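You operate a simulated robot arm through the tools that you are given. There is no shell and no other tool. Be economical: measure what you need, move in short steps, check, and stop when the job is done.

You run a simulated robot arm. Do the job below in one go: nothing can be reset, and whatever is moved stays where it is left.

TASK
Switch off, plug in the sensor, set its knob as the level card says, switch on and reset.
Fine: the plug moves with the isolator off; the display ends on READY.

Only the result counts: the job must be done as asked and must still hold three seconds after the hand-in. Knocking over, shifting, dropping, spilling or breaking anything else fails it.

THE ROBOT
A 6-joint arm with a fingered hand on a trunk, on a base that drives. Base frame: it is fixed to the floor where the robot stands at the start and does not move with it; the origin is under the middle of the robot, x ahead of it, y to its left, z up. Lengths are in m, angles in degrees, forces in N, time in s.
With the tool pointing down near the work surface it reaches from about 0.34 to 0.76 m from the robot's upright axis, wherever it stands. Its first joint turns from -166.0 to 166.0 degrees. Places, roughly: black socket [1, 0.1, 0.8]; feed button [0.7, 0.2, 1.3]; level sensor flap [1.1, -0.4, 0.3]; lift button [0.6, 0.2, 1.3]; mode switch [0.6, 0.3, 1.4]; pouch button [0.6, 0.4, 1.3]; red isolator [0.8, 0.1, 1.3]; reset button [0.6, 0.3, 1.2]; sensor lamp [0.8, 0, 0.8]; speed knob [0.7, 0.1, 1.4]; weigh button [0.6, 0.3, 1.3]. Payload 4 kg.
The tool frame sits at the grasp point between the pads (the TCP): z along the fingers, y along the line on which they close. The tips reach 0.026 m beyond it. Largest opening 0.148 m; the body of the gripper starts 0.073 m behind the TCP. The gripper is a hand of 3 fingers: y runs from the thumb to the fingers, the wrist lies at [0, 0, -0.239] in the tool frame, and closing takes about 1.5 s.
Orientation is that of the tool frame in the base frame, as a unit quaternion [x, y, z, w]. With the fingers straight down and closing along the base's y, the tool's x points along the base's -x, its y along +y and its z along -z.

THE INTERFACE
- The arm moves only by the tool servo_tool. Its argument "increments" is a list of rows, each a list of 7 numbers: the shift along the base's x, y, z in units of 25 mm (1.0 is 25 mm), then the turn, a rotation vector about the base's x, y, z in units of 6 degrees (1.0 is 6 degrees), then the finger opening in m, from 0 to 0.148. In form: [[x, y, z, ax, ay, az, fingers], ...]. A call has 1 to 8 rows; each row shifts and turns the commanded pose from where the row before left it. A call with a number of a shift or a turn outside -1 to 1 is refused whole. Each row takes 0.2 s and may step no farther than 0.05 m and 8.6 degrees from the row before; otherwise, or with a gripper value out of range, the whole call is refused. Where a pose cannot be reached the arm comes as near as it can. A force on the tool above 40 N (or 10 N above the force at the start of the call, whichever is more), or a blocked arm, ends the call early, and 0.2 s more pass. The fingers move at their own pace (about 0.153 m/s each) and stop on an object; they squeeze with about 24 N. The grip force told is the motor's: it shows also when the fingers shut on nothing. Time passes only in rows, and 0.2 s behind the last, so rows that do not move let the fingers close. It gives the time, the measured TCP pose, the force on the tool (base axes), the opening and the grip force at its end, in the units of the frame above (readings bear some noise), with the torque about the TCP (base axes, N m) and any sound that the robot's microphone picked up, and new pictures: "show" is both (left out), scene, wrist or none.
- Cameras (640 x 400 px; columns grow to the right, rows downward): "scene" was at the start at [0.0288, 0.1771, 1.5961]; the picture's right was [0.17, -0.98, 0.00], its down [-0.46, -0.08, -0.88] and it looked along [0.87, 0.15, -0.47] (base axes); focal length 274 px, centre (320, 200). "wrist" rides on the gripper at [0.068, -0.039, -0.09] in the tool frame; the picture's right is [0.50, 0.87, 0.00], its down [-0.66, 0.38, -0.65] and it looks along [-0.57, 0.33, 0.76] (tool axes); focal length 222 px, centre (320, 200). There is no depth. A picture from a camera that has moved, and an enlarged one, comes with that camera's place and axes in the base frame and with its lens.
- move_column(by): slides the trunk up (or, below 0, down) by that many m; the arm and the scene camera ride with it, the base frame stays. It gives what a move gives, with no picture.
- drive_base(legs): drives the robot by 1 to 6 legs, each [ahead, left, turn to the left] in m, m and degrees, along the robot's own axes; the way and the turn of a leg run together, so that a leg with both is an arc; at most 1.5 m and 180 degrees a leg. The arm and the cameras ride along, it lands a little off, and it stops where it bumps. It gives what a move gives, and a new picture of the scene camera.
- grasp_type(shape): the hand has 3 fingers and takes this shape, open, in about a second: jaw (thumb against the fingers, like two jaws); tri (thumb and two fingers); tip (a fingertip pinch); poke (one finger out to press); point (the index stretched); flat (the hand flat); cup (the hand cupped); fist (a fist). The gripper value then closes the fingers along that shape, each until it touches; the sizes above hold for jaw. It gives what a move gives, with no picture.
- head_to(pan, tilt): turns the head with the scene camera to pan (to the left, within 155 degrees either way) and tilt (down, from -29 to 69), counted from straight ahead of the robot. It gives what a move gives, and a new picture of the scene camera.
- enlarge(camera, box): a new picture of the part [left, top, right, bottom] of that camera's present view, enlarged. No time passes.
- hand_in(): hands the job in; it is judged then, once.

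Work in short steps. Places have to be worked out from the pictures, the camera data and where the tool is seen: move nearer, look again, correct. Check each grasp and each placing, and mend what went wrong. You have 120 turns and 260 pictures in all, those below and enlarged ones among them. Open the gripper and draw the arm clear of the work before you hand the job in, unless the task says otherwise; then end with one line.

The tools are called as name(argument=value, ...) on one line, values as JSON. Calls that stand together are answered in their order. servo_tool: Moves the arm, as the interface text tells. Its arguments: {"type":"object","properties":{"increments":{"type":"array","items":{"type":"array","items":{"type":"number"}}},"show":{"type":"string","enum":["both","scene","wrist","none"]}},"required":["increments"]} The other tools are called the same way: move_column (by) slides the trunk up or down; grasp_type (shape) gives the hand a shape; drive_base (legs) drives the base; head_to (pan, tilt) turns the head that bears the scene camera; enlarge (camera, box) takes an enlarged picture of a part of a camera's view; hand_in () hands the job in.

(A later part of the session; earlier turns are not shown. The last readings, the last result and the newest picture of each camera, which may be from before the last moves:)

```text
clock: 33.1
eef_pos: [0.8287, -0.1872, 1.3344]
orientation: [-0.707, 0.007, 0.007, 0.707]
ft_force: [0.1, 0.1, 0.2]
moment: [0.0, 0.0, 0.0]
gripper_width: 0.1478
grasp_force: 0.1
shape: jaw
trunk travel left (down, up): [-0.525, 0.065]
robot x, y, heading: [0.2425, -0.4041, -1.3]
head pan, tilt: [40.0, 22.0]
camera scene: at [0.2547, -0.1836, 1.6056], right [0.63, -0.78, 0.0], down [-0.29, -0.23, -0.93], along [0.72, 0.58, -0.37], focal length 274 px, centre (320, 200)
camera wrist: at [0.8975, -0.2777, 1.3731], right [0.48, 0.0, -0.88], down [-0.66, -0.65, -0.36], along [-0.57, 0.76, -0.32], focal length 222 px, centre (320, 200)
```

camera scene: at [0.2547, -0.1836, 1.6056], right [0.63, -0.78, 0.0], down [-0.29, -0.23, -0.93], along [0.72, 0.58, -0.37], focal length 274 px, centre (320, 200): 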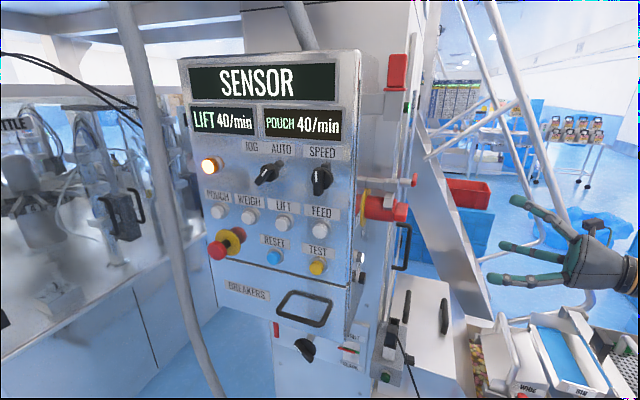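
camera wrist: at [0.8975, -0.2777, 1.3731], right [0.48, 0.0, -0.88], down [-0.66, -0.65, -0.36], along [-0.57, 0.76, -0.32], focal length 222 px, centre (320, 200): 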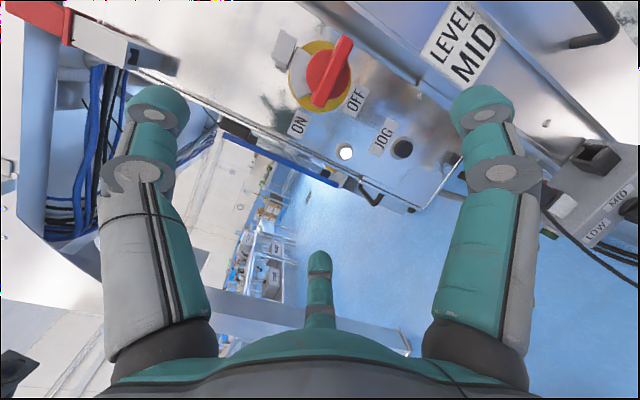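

enlarge(camera="wrist", box=[250, 20, 420, 170])

enlarge(camera="scene", box=[340, 160, 440, 250])

```text
2.67 times, centred on (335, 95) of wrist
camera zoom: at [0.8975, -0.2777, 1.3731], right [0.48, 0.0, -0.88], down [-0.66, -0.65, -0.36], along [-0.57, 0.76, -0.32], focal length 592 px, centre (280, 480)
```

zoom: 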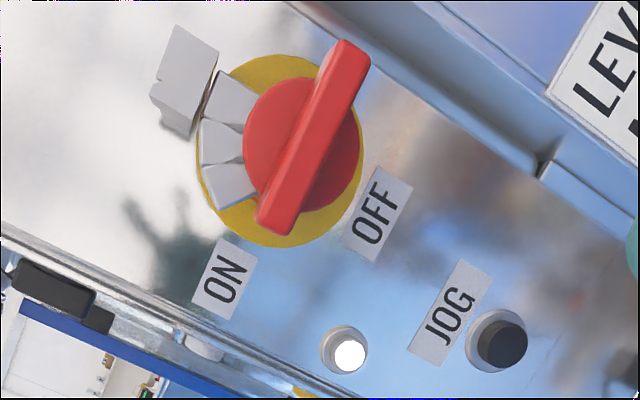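

```text
4.44 times, centred on (390, 205) of scene
camera zoom: at [0.2547, -0.1836, 1.6056], right [0.63, -0.78, 0.0], down [-0.29, -0.23, -0.93], along [0.72, 0.58, -0.37], focal length 1216 px, centre (9, 178)
```

zoom: 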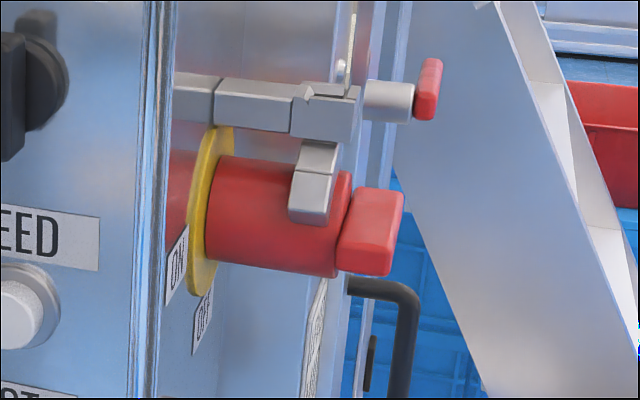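

Clear now: symmetric bar handle centred about (0.851, 0.043, 1.33); the arc moves away from the staple when going CCW to OFF. I approach with opening 0.085 and check before contact.

servo_tool(increments=[[0.15, 1, 0, 0, 0, 0, 0.085], [0.15, 1, 0, 0, 0, 0, 0.085], [0.15, 1, 0, 0, 0, 0, 0.085], [0.15, 1, 0, 0, 0, 0, 0.085], [0.15, 1, 0, 0, 0, 0, 0.085], [0.14, 1, -0.1, 0, 0, 0, 0.085], [0, 0, 0, 0, 0, 0, 0.085]])

enlarge(camera="scene", box=[340, 160, 440, 250])

```text
clock: 34.7
eef_pos: [0.8504, -0.0363, 1.3335]
orientation: [0.707, -0.007, -0.006, -0.707]
ft_force: [-0.2, 0.2, -1.0]
moment: [0.02, 0.02, -0.02]
gripper_width: 0.0854
grasp_force: 0.0
shape: jaw
trunk travel left (down, up): [-0.525, 0.065]
robot x, y, heading: [0.2426, -0.4035, -1.0]
head pan, tilt: [40.0, 22.0]
camera scene: at [0.2546, -0.1834, 1.6055], right [0.63, -0.78, 0.0], down [-0.29, -0.24, -0.93], along [0.72, 0.58, -0.37], focal length 274 px, centre (320, 200)
camera wrist: at [0.9199, -0.1267, 1.3713], right [0.48, 0.0, -0.88], down [-0.66, -0.65, -0.36], along [-0.57, 0.76, -0.32], focal length 222 px, centre (320, 200)
```

scene: 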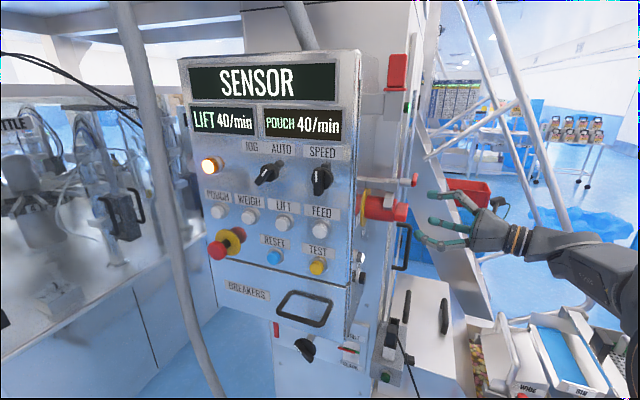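
wrist: 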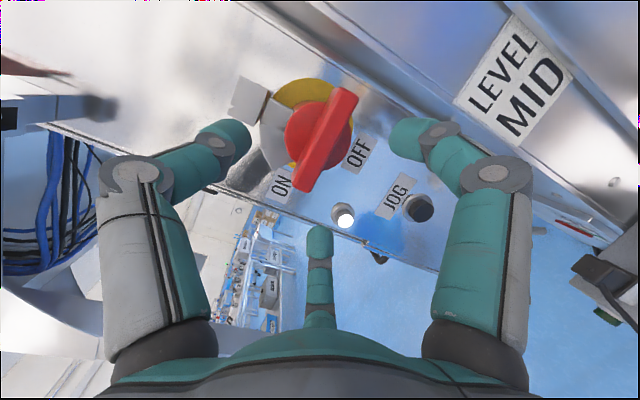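

```text
4.44 times, centred on (390, 205) of scene
camera zoom: at [0.2546, -0.1834, 1.6055], right [0.63, -0.78, 0.0], down [-0.29, -0.24, -0.93], along [0.72, 0.58, -0.37], focal length 1216 px, centre (9, 178)
```

zoom: 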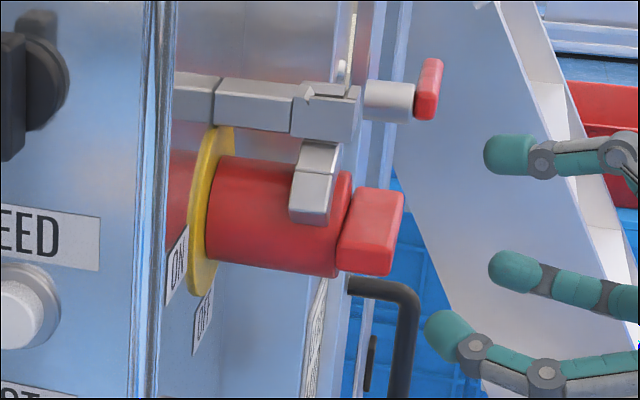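

Alignment is good: handle midway between thumb and fingers. Advance 6 cm and close.

servo_tool(increments=[[0, 0.8, -0.1, 0, 0, 0, 0.085], [0, 0.8, 0, 0, 0, 0, 0.085], [0, 0.8, 0, 0, 0, 0, 0.085], [0, 0, 0, 0, 0, 0, 0.085]], show="wrist")

enlarge(camera="scene", box=[340, 160, 440, 250])

```text
clock: 35.7
eef_pos: [0.8507, 0.0223, 1.3309]
orientation: [-0.707, 0.007, 0.005, 0.707]
ft_force: [0.4, 0.8, 0.0]
moment: [0.01, 0.0, 0.0]
gripper_width: 0.0857
grasp_force: 0.1
shape: jaw
trunk travel left (down, up): [-0.525, 0.065]
robot x, y, heading: [0.2426, -0.4005, -0.9]
head pan, tilt: [40.0, 22.0]
camera wrist: at [0.9194, -0.0682, 1.3687], right [0.48, 0.0, -0.88], down [-0.66, -0.65, -0.36], along [-0.57, 0.76, -0.32], focal length 222 px, centre (320, 200)
```

wrist: 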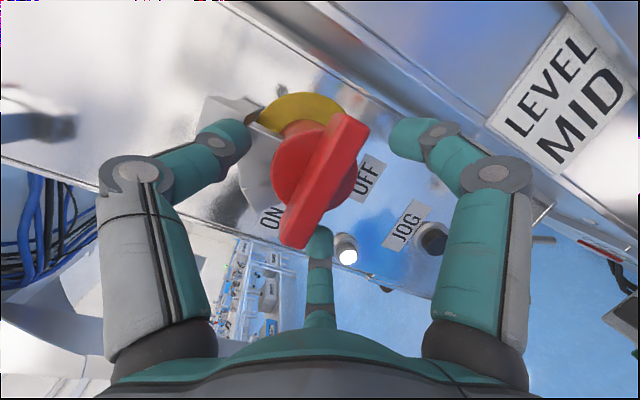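

```text
4.44 times, centred on (390, 205) of scene
camera zoom: at [0.2546, -0.1834, 1.6055], right [0.63, -0.78, 0.0], down [-0.29, -0.24, -0.93], along [0.72, 0.58, -0.37], focal length 1216 px, centre (9, 178)
```

zoom: 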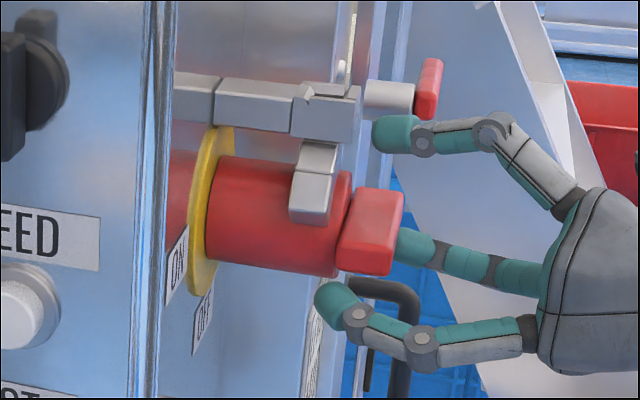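

servo_tool(increments=[[0, 0, 0, 0, 0, 0, 0.06], [0, 0, 0, 0, 0, 0, 0.03], [0, 0, 0, 0, 0, 0, 0.0], [0, 0, 0, 0, 0, 0, 0.0], [0, 0, 0, 0, 0, 0, 0.0], [0, 0, 0, 0, 0, 0, 0.0]], show="wrist")

enlarge(camera="scene", box=[340, 160, 440, 250])

```text
clock: 37.1
eef_pos: [0.8488, 0.0218, 1.3315]
orientation: [0.708, -0.006, -0.008, -0.706]
ft_force: [-5.8, -0.5, -4.7]
moment: [-0.24, 0.05, 0.5]
gripper_width: 0.0257
grasp_force: 24.7
shape: jaw
trunk travel left (down, up): [-0.525, 0.065]
robot x, y, heading: [0.239, -0.4042, -1.3]
head pan, tilt: [40.0, 22.0]
camera wrist: at [0.9185, -0.068, 1.3689], right [0.48, 0.0, -0.88], down [-0.66, -0.66, -0.36], along [-0.57, 0.76, -0.32], focal length 222 px, centre (320, 200)
```

wrist: 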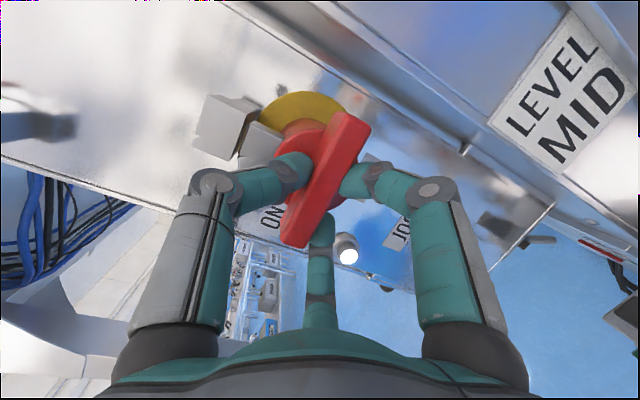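

```text
4.44 times, centred on (390, 205) of scene
camera zoom: at [0.2537, -0.1833, 1.6055], right [0.63, -0.78, 0.0], down [-0.29, -0.24, -0.93], along [0.72, 0.58, -0.37], focal length 1216 px, centre (9, 178)
```

zoom: 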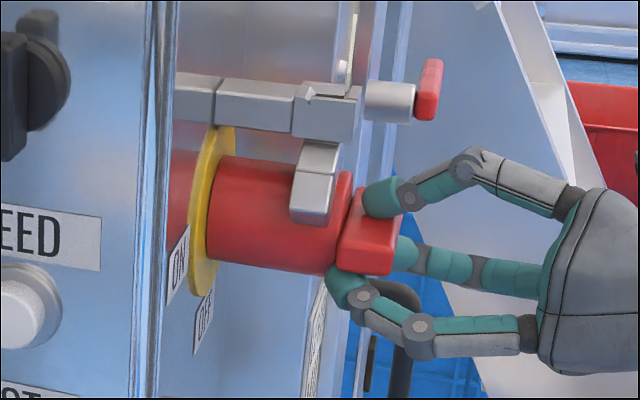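

Gripped at 26 mm. Turn CCW (about −y) in steps.

servo_tool(increments=[[0, 0, 0, 0, -1, 0, 0], [0, 0, 0, 0, -1, 0, 0], [0, 0, 0, 0, -1, 0, 0], [0, 0, 0, 0, -1, 0, 0], [0, 0, 0, 0, -1, 0, 0], [0, 0, 0, 0, -1, 0, 0]], show="wrist")

```text
clock: 38.5
eef_pos: [0.8528, 0.0216, 1.3323]
orientation: [-0.674, -0.212, -0.214, 0.675]
ft_force: [13.6, 6.0, 13.5]
moment: [0.55, 0.5, -0.17]
gripper_width: 0.0196
grasp_force: 24.3
shape: jaw
trunk travel left (down, up): [-0.525, 0.065]
robot x, y, heading: [0.2395, -0.407, -1.1]
head pan, tilt: [40.0, 22.0]
camera wrist: at [0.8861, -0.0683, 1.4029], right [0.91, 0.0, -0.42], down [-0.32, -0.65, -0.69], along [-0.28, 0.76, -0.59], focal length 222 px, centre (320, 200)
```

wrist: 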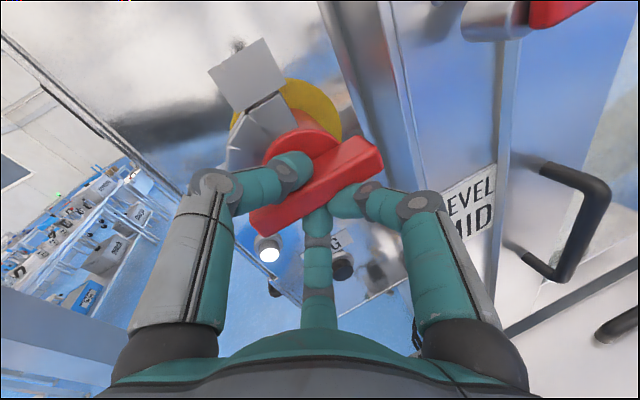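

The handle itself stayed horizontal; the fingers slipped round it. I go back, then re-grip nearer the +x end so I can push up along an arc with leverage.

servo_tool(increments=[[0, 0, 0, 0, 0, 0, 0.05], [0, 0, 0, 0, 1, 0, 0.06], [0, 0, 0, 0, 1, 0, 0.07], [0, 0, 0, 0, 1, 0, 0.07], [0, 0, 0, 0, 1, 0, 0.07], [0, 0, 0, 0, 1, 0, 0.07], [0, 0, 0, 0, 1, 0, 0.07], [0, 0, 0, 0, 0, 0, 0.07]], show="wrist")

```text
clock: 40.3
eef_pos: [0.8512, 0.0214, 1.3315]
orientation: [0.707, -0.008, -0.008, -0.707]
ft_force: [-0.5, -0.1, 0.7]
moment: [-0.02, 0.02, 0.0]
gripper_width: 0.0696
grasp_force: 0.0
shape: jaw
trunk travel left (down, up): [-0.525, 0.065]
robot x, y, heading: [0.2434, -0.4013, -1.2]
head pan, tilt: [40.0, 22.0]
camera wrist: at [0.9198, -0.0677, 1.3689], right [0.48, 0.0, -0.88], down [-0.66, -0.65, -0.36], along [-0.57, 0.76, -0.32], focal length 222 px, centre (320, 200)
```

wrist: 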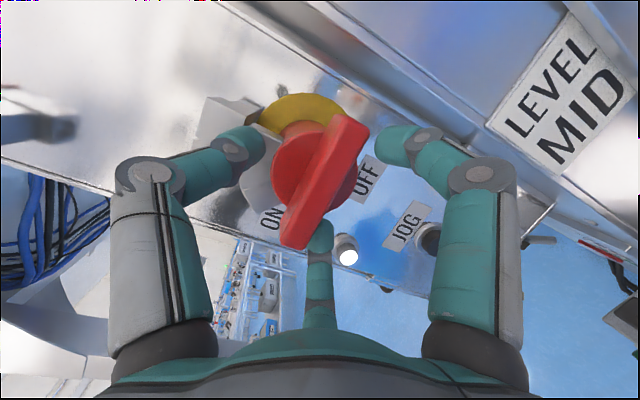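

servo_tool(increments=[[0.6, 0, 0, 0, 0, 0, 0.06], [0.6, 0, 0, 0, 0, 0, 0.04], [0, 0.2, 0, 0, 0, 0, 0.02], [0, 0, 0, 0, 0, 0, 0.0], [0, 0, 0, 0, 0, 0, 0.0], [0, 0, 0, 0, 0, 0, 0.0]], show="wrist")

enlarge(camera="scene", box=[340, 160, 440, 250])

```text
clock: 41.7
eef_pos: [0.8821, 0.0249, 1.3321]
orientation: [-0.706, 0.007, 0.007, 0.708]
ft_force: [8.3, -14.8, 6.4]
moment: [-0.21, 0.02, 0.78]
gripper_width: 0.0324
grasp_force: 24.0
shape: jaw
trunk travel left (down, up): [-0.525, 0.065]
robot x, y, heading: [0.2396, -0.4069, -1.1]
head pan, tilt: [40.0, 22.0]
camera wrist: at [0.9511, -0.0654, 1.3695], right [0.48, 0.0, -0.88], down [-0.66, -0.65, -0.37], along [-0.57, 0.76, -0.31], focal length 222 px, centre (320, 200)
```

wrist: 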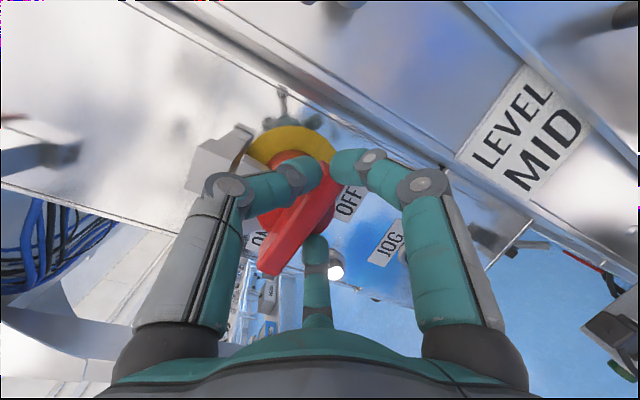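

```text
4.44 times, centred on (390, 205) of scene
camera zoom: at [0.2557, -0.1865, 1.6061], right [0.63, -0.78, 0.0], down [-0.29, -0.23, -0.93], along [0.72, 0.58, -0.37], focal length 1216 px, centre (9, 178)
```

zoom: 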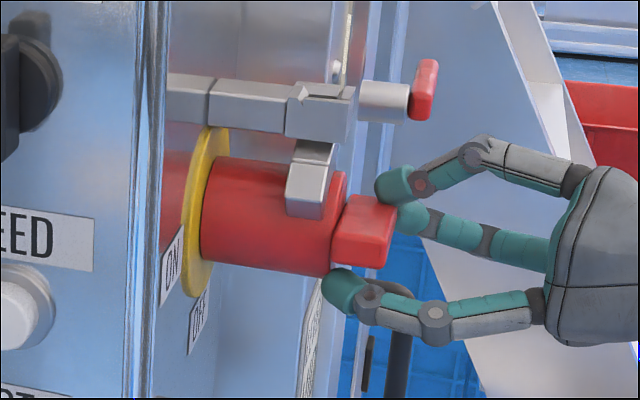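

Now I swing the grip up along an arc around the axis.

servo_tool(increments=[[-0.007, 0, 0.13, 0, -1, 0, 0], [-0.02, 0, 0.13, 0, -1, 0, 0], [-0.033, 0, 0.128, 0, -1, 0, 0], [-0.047, 0, 0.12, 0, -1, 0, 0], [-0.06, 0, 0.116, 0, -1, 0, 0], [-0.07, 0, 0.108, 0, -1, 0, 0]], show="wrist")

enlarge(camera="scene", box=[340, 160, 440, 250])

```text
clock: 43.1
eef_pos: [0.8797, 0.0281, 1.3458]
orientation: [0.676, 0.211, 0.212, -0.674]
ft_force: [19.4, -1.1, -7.8]
moment: [-0.17, -0.2, -0.29]
gripper_width: 0.0158
grasp_force: 24.0
shape: jaw
trunk travel left (down, up): [-0.525, 0.065]
robot x, y, heading: [0.2411, -0.4033, -1.1]
head pan, tilt: [40.0, 22.0]
camera wrist: at [0.9125, -0.062, 1.4172], right [0.9, 0.0, -0.43], down [-0.32, -0.66, -0.68], along [-0.28, 0.76, -0.59], focal length 222 px, centre (320, 200)
```

wrist: 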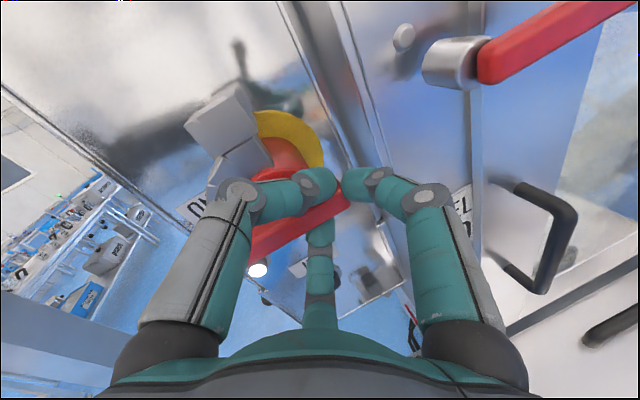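

```text
4.44 times, centred on (390, 205) of scene
camera zoom: at [0.2588, -0.1833, 1.6054], right [0.63, -0.78, 0.0], down [-0.29, -0.24, -0.93], along [0.72, 0.58, -0.38], focal length 1216 px, centre (9, 178)
```

zoom: 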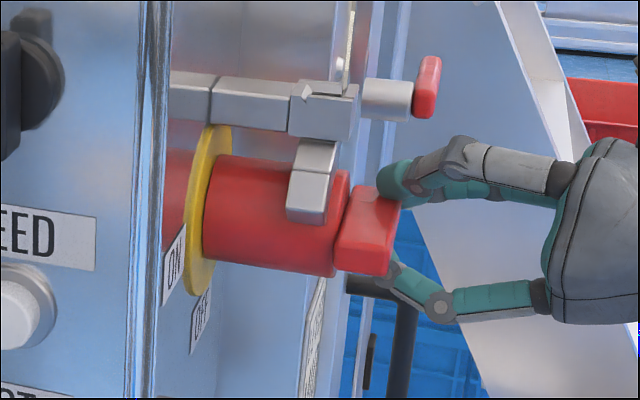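

The handle hasn't turned: fingers are yielding. I'll back off and instead push the bar end sideways with a stiffer single-finger shape. First retreat and finish the rotation so the tool's x is up.

servo_tool(increments=[[0, 0, 0, 0, 0, 0, 0.05], [0, 0, 0, 0, 0, 0, 0.08], [0, -1, 0, 0, 0, 0, 0.08], [0, -1, 0, 0, 0, 0, 0.08], [0, -1, 0, 0, 0, 0, 0.08], [0, -1, 0, 0, 0, 0, 0.08], [0, -1, 0, 0, 0, 0, 0.08]], show="none")

grasp_type(shape="poke")

servo_tool(increments=[[0, 0, 0, 0, -1, 0, 0.08], [0, 0, 0, 0, -1, 0, 0.08], [0, 0, 0, 0, -1, 0, 0.08], [0, 0, 0, 0, -1, 0, 0.08], [0, 0, 0, 0, -1, 0, 0.08], [0, 0, 0, 0, -1, 0, 0.08], [0, 0, 0, 0, -1, 0, 0.08], [0, 0, 0, 0, -1, 0, 0.08]])

```text
clock: 44.7
eef_pos: [0.8757, -0.0989, 1.3492]
orientation: [0.675, 0.212, 0.212, -0.674]
ft_force: [-0.9, 0.1, 0.5]
moment: [0.01, -0.01, -0.01]
gripper_width: 0.0794
grasp_force: 0.1
shape: jaw
trunk travel left (down, up): [-0.525, 0.065]
robot x, y, heading: [0.2393, -0.4032, -1.1]
head pan, tilt: [40.0, 22.0]
```

```text
clock: 45.6
eef_pos: [0.8753, -0.0981, 1.3479]
orientation: [0.675, 0.212, 0.212, -0.674]
ft_force: [-0.4, -0.1, 0.4]
moment: [0.02, 0.02, -0.02]
gripper_width: 0.0
grasp_force: 0.1
shape: poke
trunk travel left (down, up): [-0.525, 0.065]
robot x, y, heading: [0.2385, -0.4043, -1.2]
head pan, tilt: [40.0, 22.0]
```

```text
clock: 47.4
eef_pos: [0.874, -0.0997, 1.3489]
orientation: [-0.529, -0.469, -0.468, 0.53]
ft_force: [0.3, -0.3, 0.1]
moment: [0.01, -0.02, 0.01]
gripper_width: 0.077
grasp_force: 0.0
shape: jaw
trunk travel left (down, up): [-0.525, 0.065]
robot x, y, heading: [0.2383, -0.4032, -1.2]
head pan, tilt: [40.0, 22.0]
camera scene: at [0.2546, -0.1836, 1.6056], right [0.63, -0.78, 0.0], down [-0.29, -0.23, -0.93], along [0.72, 0.58, -0.37], focal length 274 px, centre (320, 200)
camera wrist: at [0.8449, -0.1884, 1.4206], right [0.92, 0.0, 0.39], down [0.29, -0.65, -0.7], along [0.26, 0.76, -0.6], focal length 222 px, centre (320, 200)
```

scene: 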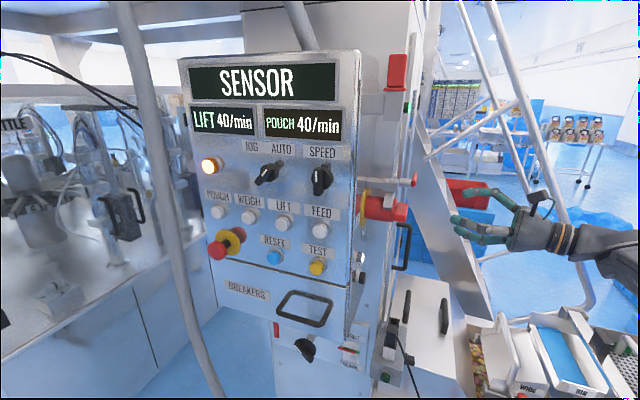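
wrist: 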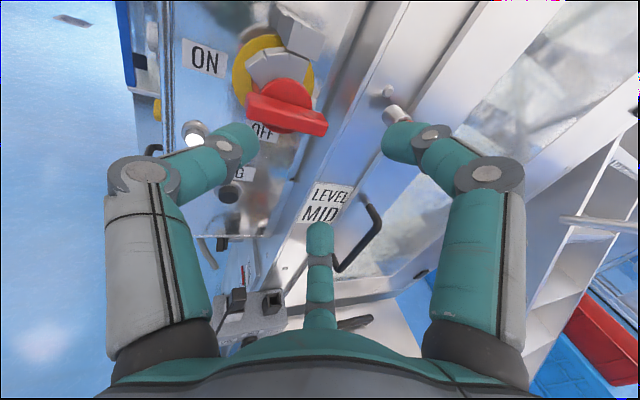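

enlarge(camera="wrist", box=[170, 0, 370, 140])

grasp_type(shape="poke")

servo_tool(increments=[[0, 0, 0, 0, -0.8, 0, 0]])

enlarge(camera="scene", box=[340, 160, 560, 280])

```text
2.86 times, centred on (270, 70) of wrist
camera zoom: at [0.8449, -0.1884, 1.4206], right [0.92, 0.0, 0.39], down [0.29, -0.65, -0.7], along [0.26, 0.76, -0.6], focal length 635 px, centre (463, 571)
```

zoom: 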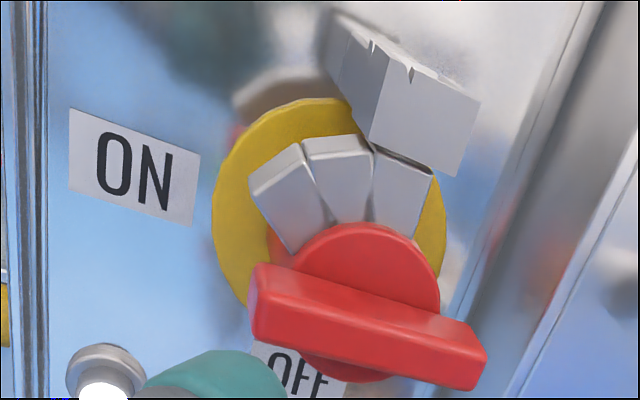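

```text
clock: 48.3
eef_pos: [0.8751, -0.0997, 1.349]
orientation: [0.53, 0.468, 0.468, -0.53]
ft_force: [-0.1, 0.0, -0.1]
moment: [-0.01, 0.01, 0.0]
gripper_width: 0.0001
grasp_force: 0.0
shape: poke
trunk travel left (down, up): [-0.525, 0.065]
robot x, y, heading: [0.2368, -0.404, -1.0]
head pan, tilt: [40.0, 22.0]
```

```text
clock: 48.7
eef_pos: [0.8744, -0.0991, 1.3483]
orientation: [-0.51, -0.49, -0.489, 0.51]
ft_force: [0.6, 0.4, 0.2]
moment: [0.03, 0.02, -0.01]
gripper_width: 0.0003
grasp_force: 0.0
shape: jaw
trunk travel left (down, up): [-0.525, 0.065]
robot x, y, heading: [0.2417, -0.405, -0.9]
head pan, tilt: [40.0, 22.0]
camera scene: at [0.2546, -0.1836, 1.6056], right [0.63, -0.78, 0.0], down [-0.29, -0.23, -0.93], along [0.72, 0.58, -0.37], focal length 274 px, centre (320, 200)
camera wrist: at [0.8392, -0.1883, 1.418], right [0.89, 0.0, 0.47], down [0.35, -0.65, -0.67], along [0.3, 0.76, -0.58], focal length 222 px, centre (320, 200)
```

scene: 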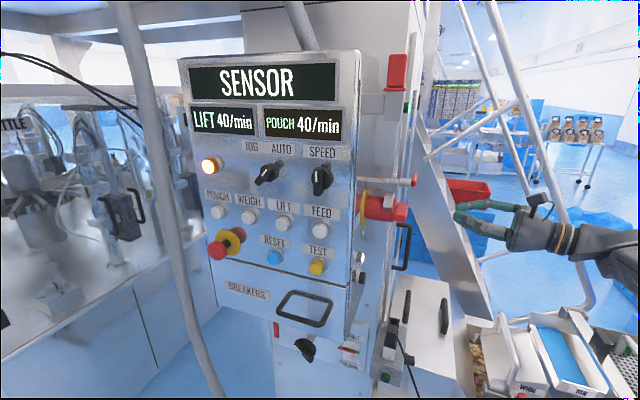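
wrist: 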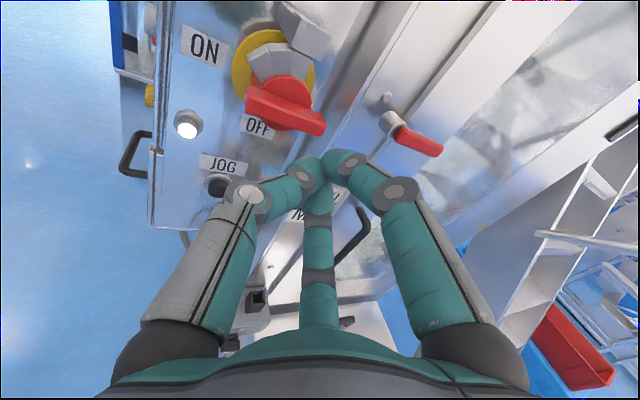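

```text
2.91 times, centred on (450, 220) of scene
camera zoom: at [0.2546, -0.1836, 1.6056], right [0.63, -0.78, 0.0], down [-0.29, -0.23, -0.93], along [0.72, 0.58, -0.37], focal length 796 px, centre (-58, 142)
```

zoom: 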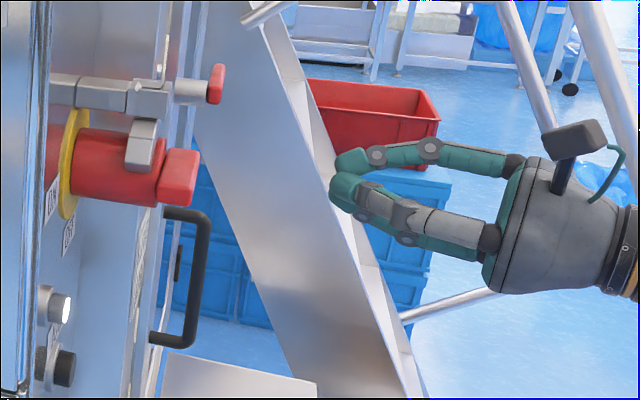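

The pose commands return the hand to jaw; closed it forms a compact bundle. I use the closed bundle: go below the bar's +x end, then push up.

servo_tool(increments=[[0.15, 0, -0.9, 0, 0, 0, 0], [0.15, 0, -0.9, 0, 0, 0, 0], [0, 0, -0.8, 0, 0, 0, 0], [0, 1, 0, 0, 0, 0, 0], [0, 1, 0, 0, 0, 0, 0], [0, 1, 0, 0, 0, 0, 0], [0, 1, 0, 0, 0, 0, 0], [0, 0.9, 0, 0, 0, 0, 0]])

enlarge(camera="scene", box=[340, 160, 440, 250])

```text
clock: 50.5
eef_pos: [0.8839, 0.0251, 1.2846]
orientation: [0.512, 0.489, 0.49, -0.509]
ft_force: [0.3, 0.6, 0.1]
moment: [0.0, 0.02, 0.02]
gripper_width: 0.0001
grasp_force: 24.0
shape: jaw
trunk travel left (down, up): [-0.525, 0.065]
robot x, y, heading: [0.2397, -0.4033, -1.0]
head pan, tilt: [40.0, 22.0]
camera scene: at [0.2546, -0.1835, 1.6056], right [0.63, -0.78, 0.0], down [-0.29, -0.24, -0.93], along [0.72, 0.58, -0.37], focal length 274 px, centre (320, 200)
camera wrist: at [0.8474, -0.0651, 1.3533], right [0.89, 0.0, 0.46], down [0.35, -0.66, -0.67], along [0.3, 0.76, -0.58], focal length 222 px, centre (320, 200)
```

scene: 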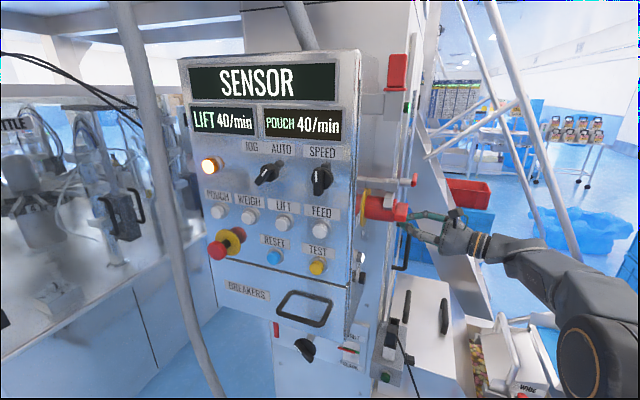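
wrist: 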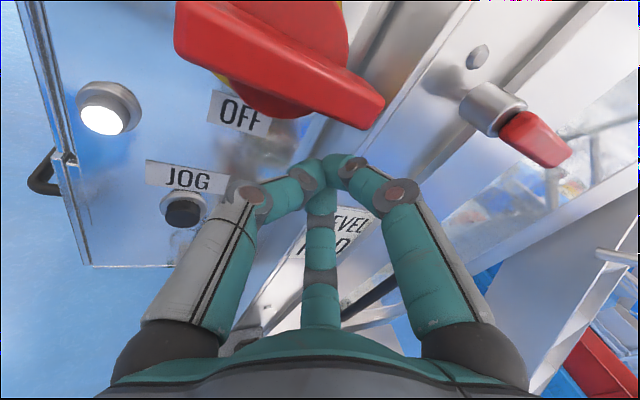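

```text
4.44 times, centred on (390, 205) of scene
camera zoom: at [0.2546, -0.1835, 1.6056], right [0.63, -0.78, 0.0], down [-0.29, -0.24, -0.93], along [0.72, 0.58, -0.37], focal length 1216 px, centre (9, 178)
```

zoom: 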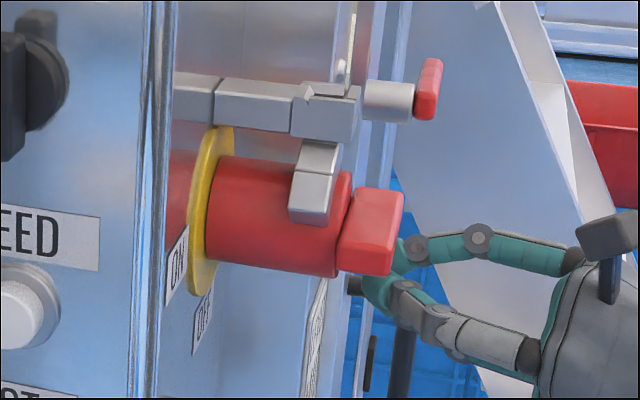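

In position below the bar end; push up gently.

servo_tool(increments=[[0, 0, 0.3, 0, 0, 0, 0], [0, 0, 0.3, 0, 0, 0, 0], [0, 0, 0.3, 0, 0, 0, 0], [0, 0, 0.3, 0, 0, 0, 0], [0, 0, 0.3, 0, 0, 0, 0]], show="wrist")

```text
clock: 51.7
eef_pos: [0.8843, 0.026, 1.3172]
orientation: [0.513, 0.49, 0.488, -0.508]
ft_force: [-1.5, -5.5, -26.8]
moment: [-0.33, -0.17, 0.0]
gripper_width: 0.0
grasp_force: 24.2
shape: jaw
trunk travel left (down, up): [-0.525, 0.065]
robot x, y, heading: [0.2353, -0.4063, -0.9]
head pan, tilt: [40.0, 22.0]
camera wrist: at [0.8491, -0.0637, 1.3862], right [0.89, 0.0, 0.46], down [0.35, -0.66, -0.67], along [0.3, 0.75, -0.59], focal length 222 px, centre (320, 200)
```

wrist: 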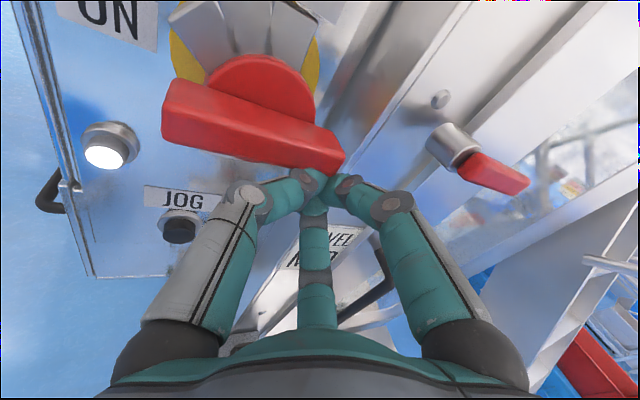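

servo_tool(increments=[[0.1, 0, 0.1, 0, 0, 0, 0], [0.1, 0, 0.1, 0, 0, 0, 0], [0, 0, 0.1, 0, 0, 0, 0], [0, 0, 0.1, 0, 0, 0, 0]], show="wrist")

```text
clock: 52.1
eef_pos: [0.8856, 0.0256, 1.3158]
orientation: [0.515, 0.492, 0.485, -0.508]
ft_force: [-1.8, -1.9, -10.6]
moment: [-0.12, -0.09, 0.07]
gripper_width: 0.0
grasp_force: 23.5
shape: jaw
trunk travel left (down, up): [-0.525, 0.065]
robot x, y, heading: [0.2394, -0.4041, -1.0]
head pan, tilt: [40.0, 22.0]
stopped in row 1: the force on the tool passed its limit (the readings are from after the stop); the commanded pose is now the measured one
camera wrist: at [0.8505, -0.0632, 1.3861], right [0.89, 0.01, 0.46], down [0.35, -0.66, -0.66], along [0.3, 0.75, -0.59], focal length 222 px, centre (320, 200)
```

wrist: 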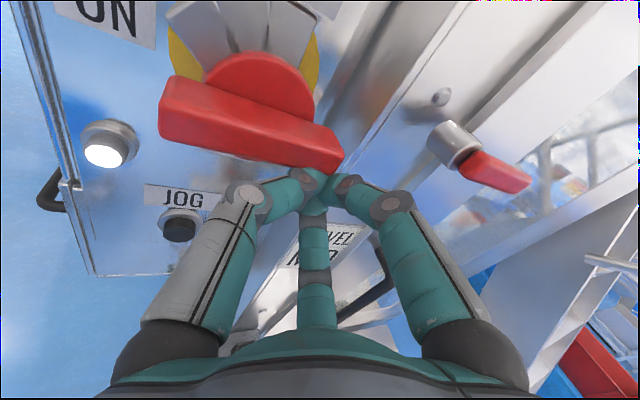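

Hard stop that way at 40 N. I try the other sense: push the −x end up from below.

servo_tool(increments=[[0, 0, -0.6, 0, 0, 0, 0], [0, -1, -0.6, 0, 0, 0, 0], [0, -1, 0, 0, 0, 0, 0], [-1, -0.5, 0, 0, 0, 0, 0], [-1, 0, 0, 0, 0, 0, 0], [-0.8, 0, 0, 0, 0, 0, 0], [0, 1, 0, 0, 0, 0, 0], [0, 1, 0, 0, 0, 0, 0]], show="wrist")

```text
clock: 53.9
eef_pos: [0.8149, 0.0111, 1.2857]
orientation: [0.513, 0.492, 0.486, -0.509]
ft_force: [-0.2, -0.5, 0.3]
moment: [0.0, 0.0, 0.03]
gripper_width: 0.0
grasp_force: 23.6
shape: jaw
trunk travel left (down, up): [-0.525, 0.065]
robot x, y, heading: [0.2395, -0.4049, -1.2]
head pan, tilt: [40.0, 22.0]
camera wrist: at [0.7795, -0.0773, 1.3566], right [0.89, 0.0, 0.46], down [0.35, -0.66, -0.66], along [0.3, 0.75, -0.59], focal length 222 px, centre (320, 200)
```

wrist: 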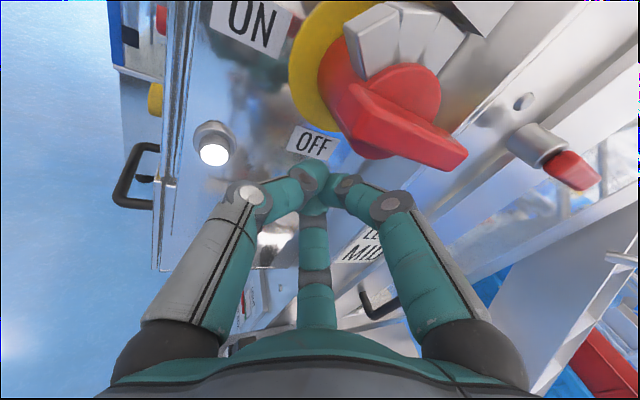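

servo_tool(increments=[[0.2, 0.5, 0, 0, 0, 0, 0], [0, 0, 0.4, 0, 0, 0, 0], [0, 0, 0.3, 0, 0, 0, 0], [0, 0, 0.3, 0, 0, 0, 0], [0, 0, 0.3, 0, 0, 0, 0], [0, 0, 0.2, 0, 0, 0, 0]], show="wrist")

```text
clock: 55.3
eef_pos: [0.8199, 0.0236, 1.326]
orientation: [0.513, 0.492, 0.485, -0.509]
ft_force: [-6.8, -5.5, -9.0]
moment: [-0.09, 0.04, 0.02]
gripper_width: 0.0002
grasp_force: 24.0
shape: jaw
trunk travel left (down, up): [-0.525, 0.065]
robot x, y, heading: [0.2425, -0.404, -1.3]
head pan, tilt: [40.0, 22.0]
camera wrist: at [0.7839, -0.0653, 1.396], right [0.89, 0.01, 0.46], down [0.35, -0.66, -0.66], along [0.3, 0.75, -0.59], focal length 222 px, centre (320, 200)
```

wrist: 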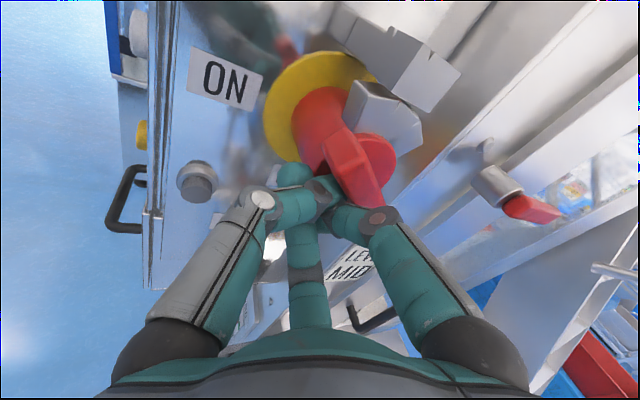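

It turns clockwise, and the lamp went dark. I continue along the arc: up and right a bit.

servo_tool(increments=[[0.1, 0, 0.3, 0, 0, 0, 0], [0.2, 0, 0.3, 0, 0, 0, 0], [0.3, 0, 0.3, 0, 0, 0, 0], [0.3, 0, 0.1, 0, 0, 0, 0]])

enlarge(camera="wrist", box=[200, 30, 460, 220])

enlarge(camera="scene", box=[340, 160, 440, 250])

```text
clock: 56.1
eef_pos: [0.8246, 0.0246, 1.3436]
orientation: [0.514, 0.493, 0.483, -0.509]
ft_force: [-21.0, -13.3, -6.9]
moment: [-0.14, 0.16, -0.03]
gripper_width: 0.0
grasp_force: 23.6
shape: jaw
trunk travel left (down, up): [-0.525, 0.065]
robot x, y, heading: [0.239, -0.4042, -1.2]
head pan, tilt: [40.0, 22.0]
stopped in row 3: the force on the tool passed its limit (the readings are from after the stop); the commanded pose is now the measured one
camera scene: at [0.25, -0.1859, 1.606], right [0.63, -0.78, 0.0], down [-0.29, -0.23, -0.93], along [0.72, 0.58, -0.37], focal length 274 px, centre (320, 200)
camera wrist: at [0.7908, -0.0644, 1.4152], right [0.89, 0.01, 0.46], down [0.35, -0.66, -0.66], along [0.29, 0.75, -0.59], focal length 222 px, centre (320, 200)
```

scene: 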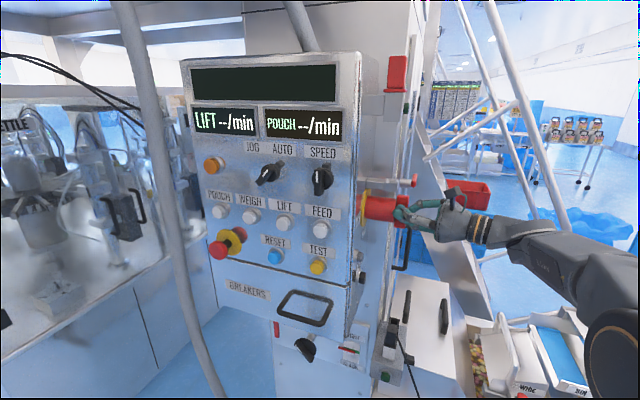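
wrist: 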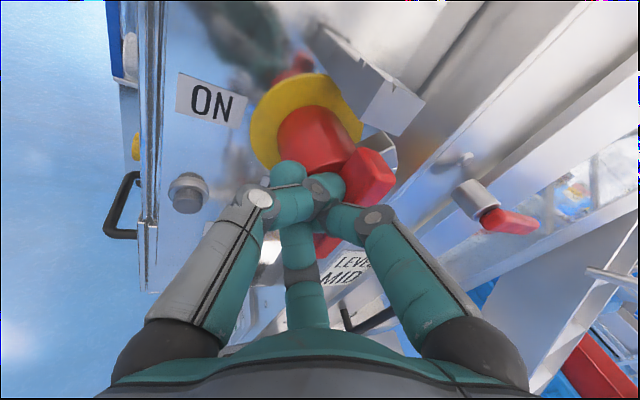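

```text
2.11 times, centred on (330, 125) of wrist
camera zoom: at [0.7908, -0.0644, 1.4152], right [0.89, 0.01, 0.46], down [0.35, -0.66, -0.66], along [0.29, 0.75, -0.59], focal length 468 px, centre (299, 358)
```

zoom: 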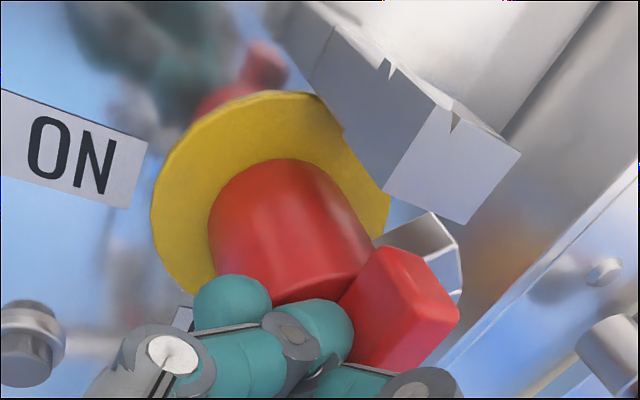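

```text
4.44 times, centred on (390, 205) of scene
camera zoom: at [0.25, -0.1859, 1.606], right [0.63, -0.78, 0.0], down [-0.29, -0.23, -0.93], along [0.72, 0.58, -0.37], focal length 1216 px, centre (9, 178)
```

zoom: 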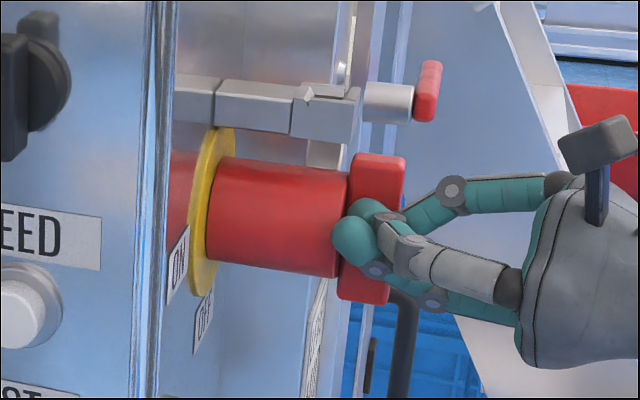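

Isolator is vertical now: display blank — OFF. I withdraw the hand and turn it to point down, closing along x, for the plug.

servo_tool(increments=[[-0.2, 0, 0, 0, 0, 0, 0], [0, -1, 0, 0, 0, 0, 0], [0, -1, 0, 0, 0, 0, 0], [0, -1, 0, 0, 0, 0, 0], [0, -1, 0, 0, 0, 0, 0], [0, -1, 0, 0, 0, 0, 0], [0, -1, 0, 0, 0, 0, 0], [-1, -1, 0, 0, 0, 0, 0.1]], show="none")

servo_tool(increments=[[-0.5, -0.5, -0.2, 0, 1, -1, 0.1], [-0.5, 0, -0.2, 0, 1, -1, 0.1], [0, 0, -0.2, 0, 1, -1, 0.1], [0, 0, -0.2, 0, 1, -1, 0.1], [0, 0, -0.2, 0, 1, -1, 0.1], [0, 0, -0.2, 0, 1, -1, 0.1], [0, 0, -0.2, 0, 1, -1, 0.1], [0, 0, -0.2, 0, 1, -1, 0.1]], show="none")

servo_tool(increments=[[0, 0, -0.2, 0, 1, -1, 0.1], [0, 0, -0.2, 0, 1, -1, 0.1], [0, 0, -0.2, 0, 1, -1, 0.1], [0, 0, -0.2, 0, 1, -1, 0.1], [0, 0, -0.2, 0, 1, -1, 0.1], [0, 0, -0.2, 0, 1, -1, 0.1], [0, 0, -0.2, 0, 1, -1, 0.1], [0, 0, -0.2, 0, 1, -1, 0.1]], show="none")

servo_tool(increments=[[0, 0, -0.2, 0, 1, -1, 0.1], [0, 0, -0.2, 0, 1, -1, 0.1], [0, 0, -0.2, 0, 1, -1, 0.1], [0, 0, -0.2, 0, 1, -1, 0.1], [0, 0, -0.2, 0, 1, -1, 0.1], [0, 0, 0, 0, 0, 0, 0.1]])

```text
clock: 57.9
eef_pos: [0.7999, -0.1495, 1.3427]
orientation: [0.515, 0.492, 0.484, -0.509]
ft_force: [0.5, -0.9, 0.1]
moment: [-0.01, -0.02, 0.01]
gripper_width: 0.0954
grasp_force: 0.0
shape: jaw
trunk travel left (down, up): [-0.525, 0.065]
robot x, y, heading: [0.2391, -0.4028, -1.2]
head pan, tilt: [40.0, 22.0]
```

```text
clock: 59.7
eef_pos: [0.774, -0.1617, 1.3051]
orientation: [0.813, 0.004, 0.398, -0.426]
ft_force: [0.1, -0.3, -0.8]
moment: [0.0, -0.02, 0.0]
gripper_width: 0.0962
grasp_force: 0.1
shape: jaw
trunk travel left (down, up): [-0.525, 0.065]
robot x, y, heading: [0.2382, -0.4029, -1.1]
head pan, tilt: [40.0, 22.0]
```

```text
clock: 61.5
eef_pos: [0.7749, -0.1604, 1.2617]
orientation: [0.833, -0.486, 0.178, -0.197]
ft_force: [0.3, 0.7, 0.3]
moment: [0.0, 0.02, 0.02]
gripper_width: 0.0965
grasp_force: 0.1
shape: jaw
trunk travel left (down, up): [-0.525, 0.065]
robot x, y, heading: [0.2431, -0.4042, -1.1]
head pan, tilt: [40.0, 22.0]
```

```text
clock: 62.9
eef_pos: [0.7744, -0.1616, 1.2373]
orientation: [-0.697, 0.717, -0.003, 0.015]
ft_force: [-0.1, 0.5, 0.7]
moment: [0.03, 0.01, -0.02]
gripper_width: 0.0961
grasp_force: 0.0
shape: jaw
trunk travel left (down, up): [-0.525, 0.065]
robot x, y, heading: [0.2386, -0.409, -1.2]
head pan, tilt: [40.0, 22.0]
camera scene: at [0.2542, -0.1837, 1.6056], right [0.63, -0.78, 0.0], down [-0.29, -0.24, -0.93], along [0.72, 0.58, -0.37], focal length 274 px, centre (320, 200)
camera wrist: at [0.8098, -0.2307, 1.3281], right [-0.88, -0.48, -0.03], down [-0.38, 0.66, 0.65], along [-0.29, 0.59, -0.76], focal length 222 px, centre (320, 200)
```

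scene: 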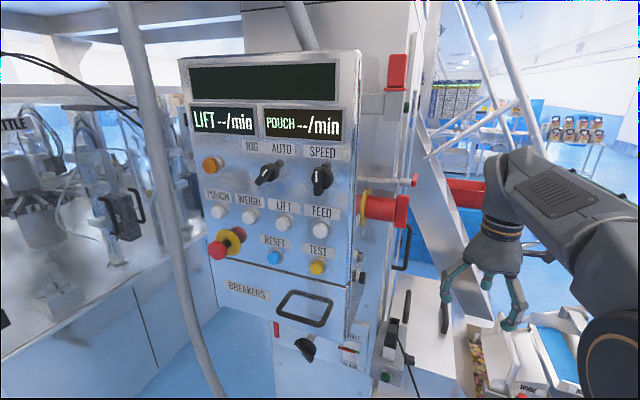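
wrist: 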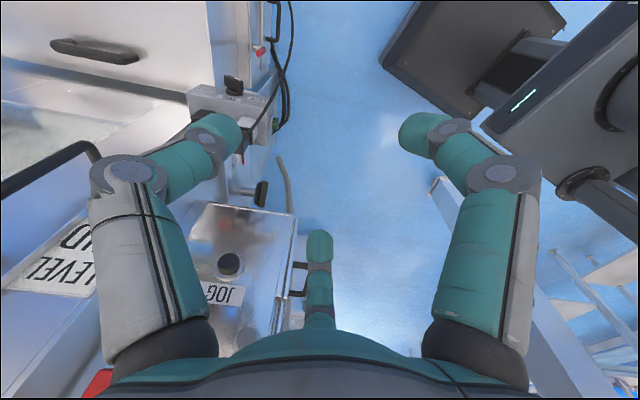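

Orientation is nearly down; I correct the small tilt, descend beside the lamp box and look at plug and socket.

servo_tool(increments=[[0.45, 0, -0.93, -0.16, 0.24, 0.27, 0.08], [0.45, 0, -0.93, 0, 0, 0, 0.08], [0.45, 0, -0.93, 0, 0, 0, 0.08], [0.45, 0.4, -0.93, 0, 0, 0, 0.08], [0.45, 0.6, -0.93, 0, 0, 0, 0.08], [0.45, 0.6, -0.93, 0, 0, 0, 0.08], [0.45, 0.6, -0.93, 0, 0, 0, 0.08], [0.45, 0.6, -0.93, 0, 0, 0, 0.08]], show="none")

servo_tool(increments=[[0, 0, 0, 0, 0, 0, 0.08]])

head_to(pan=32, tilt=48)

```text
clock: 64.7
eef_pos: [0.886, -0.0929, 1.067]
orientation: [0.709, -0.706, -0.001, 0.001]
ft_force: [0.2, 0.0, -0.1]
moment: [0.01, 0.01, 0.0]
gripper_width: 0.0773
grasp_force: 0.1
shape: jaw
out of reach, approached as far as the arm can: row 3, 4, 5, 6
trunk travel left (down, up): [-0.525, 0.065]
robot x, y, heading: [0.2414, -0.4084, -1.0]
head pan, tilt: [40.0, 22.0]
```

```text
clock: 65.1
eef_pos: [0.8867, -0.0944, 1.0674]
orientation: [0.709, -0.705, 0.0, 0.001]
ft_force: [-0.4, 0.0, -0.3]
moment: [0.01, -0.01, -0.01]
gripper_width: 0.0775
grasp_force: 0.0
shape: jaw
trunk travel left (down, up): [-0.525, 0.065]
robot x, y, heading: [0.2405, -0.4027, -1.1]
head pan, tilt: [40.0, 22.0]
camera scene: at [0.2538, -0.1839, 1.6056], right [0.63, -0.78, 0.0], down [-0.29, -0.24, -0.93], along [0.72, 0.58, -0.37], focal length 274 px, centre (320, 200)
camera wrist: at [0.9258, -0.1607, 1.1577], right [-0.86, -0.5, 0.0], down [-0.38, 0.65, 0.65], along [-0.33, 0.56, -0.76], focal length 222 px, centre (320, 200)
```

scene: 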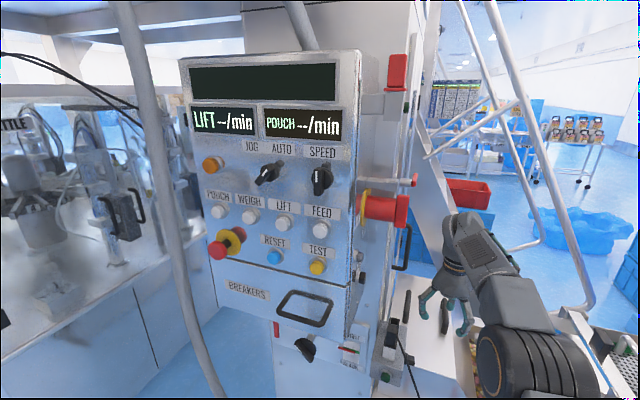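
wrist: 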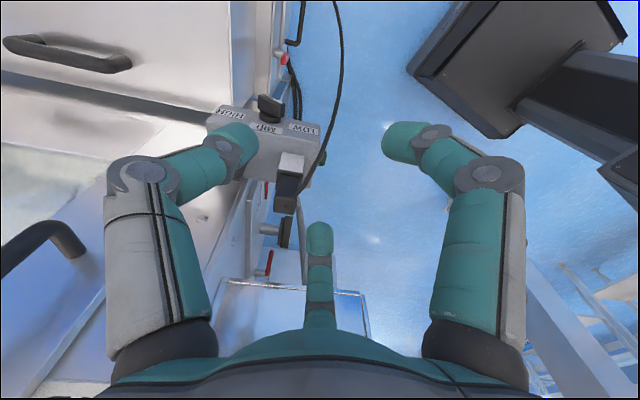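

```text
clock: 66.0
eef_pos: [0.8869, -0.0936, 1.0678]
orientation: [0.709, -0.705, 0.0, 0.001]
ft_force: [-1.1, 0.1, 0.3]
moment: [0.0, 0.0, 0.0]
gripper_width: 0.0774
grasp_force: 0.0
shape: jaw
trunk travel left (down, up): [-0.525, 0.065]
robot x, y, heading: [0.2384, -0.4047, -1.0]
head pan, tilt: [32.0, 48.0]
camera scene: at [0.2494, -0.2015, 1.566], right [0.51, -0.86, 0.0], down [-0.64, -0.38, -0.67], along [0.57, 0.34, -0.74], focal length 274 px, centre (320, 200)
```

scene: 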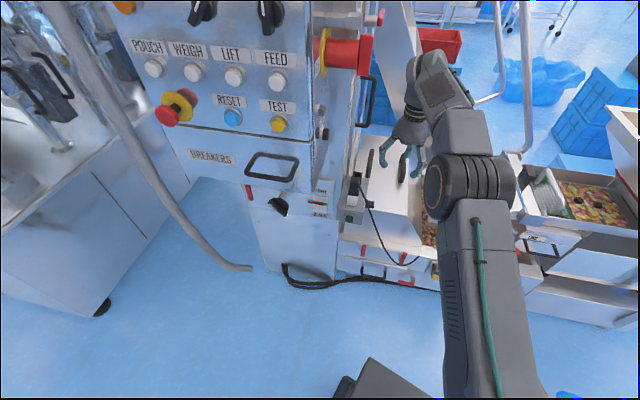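

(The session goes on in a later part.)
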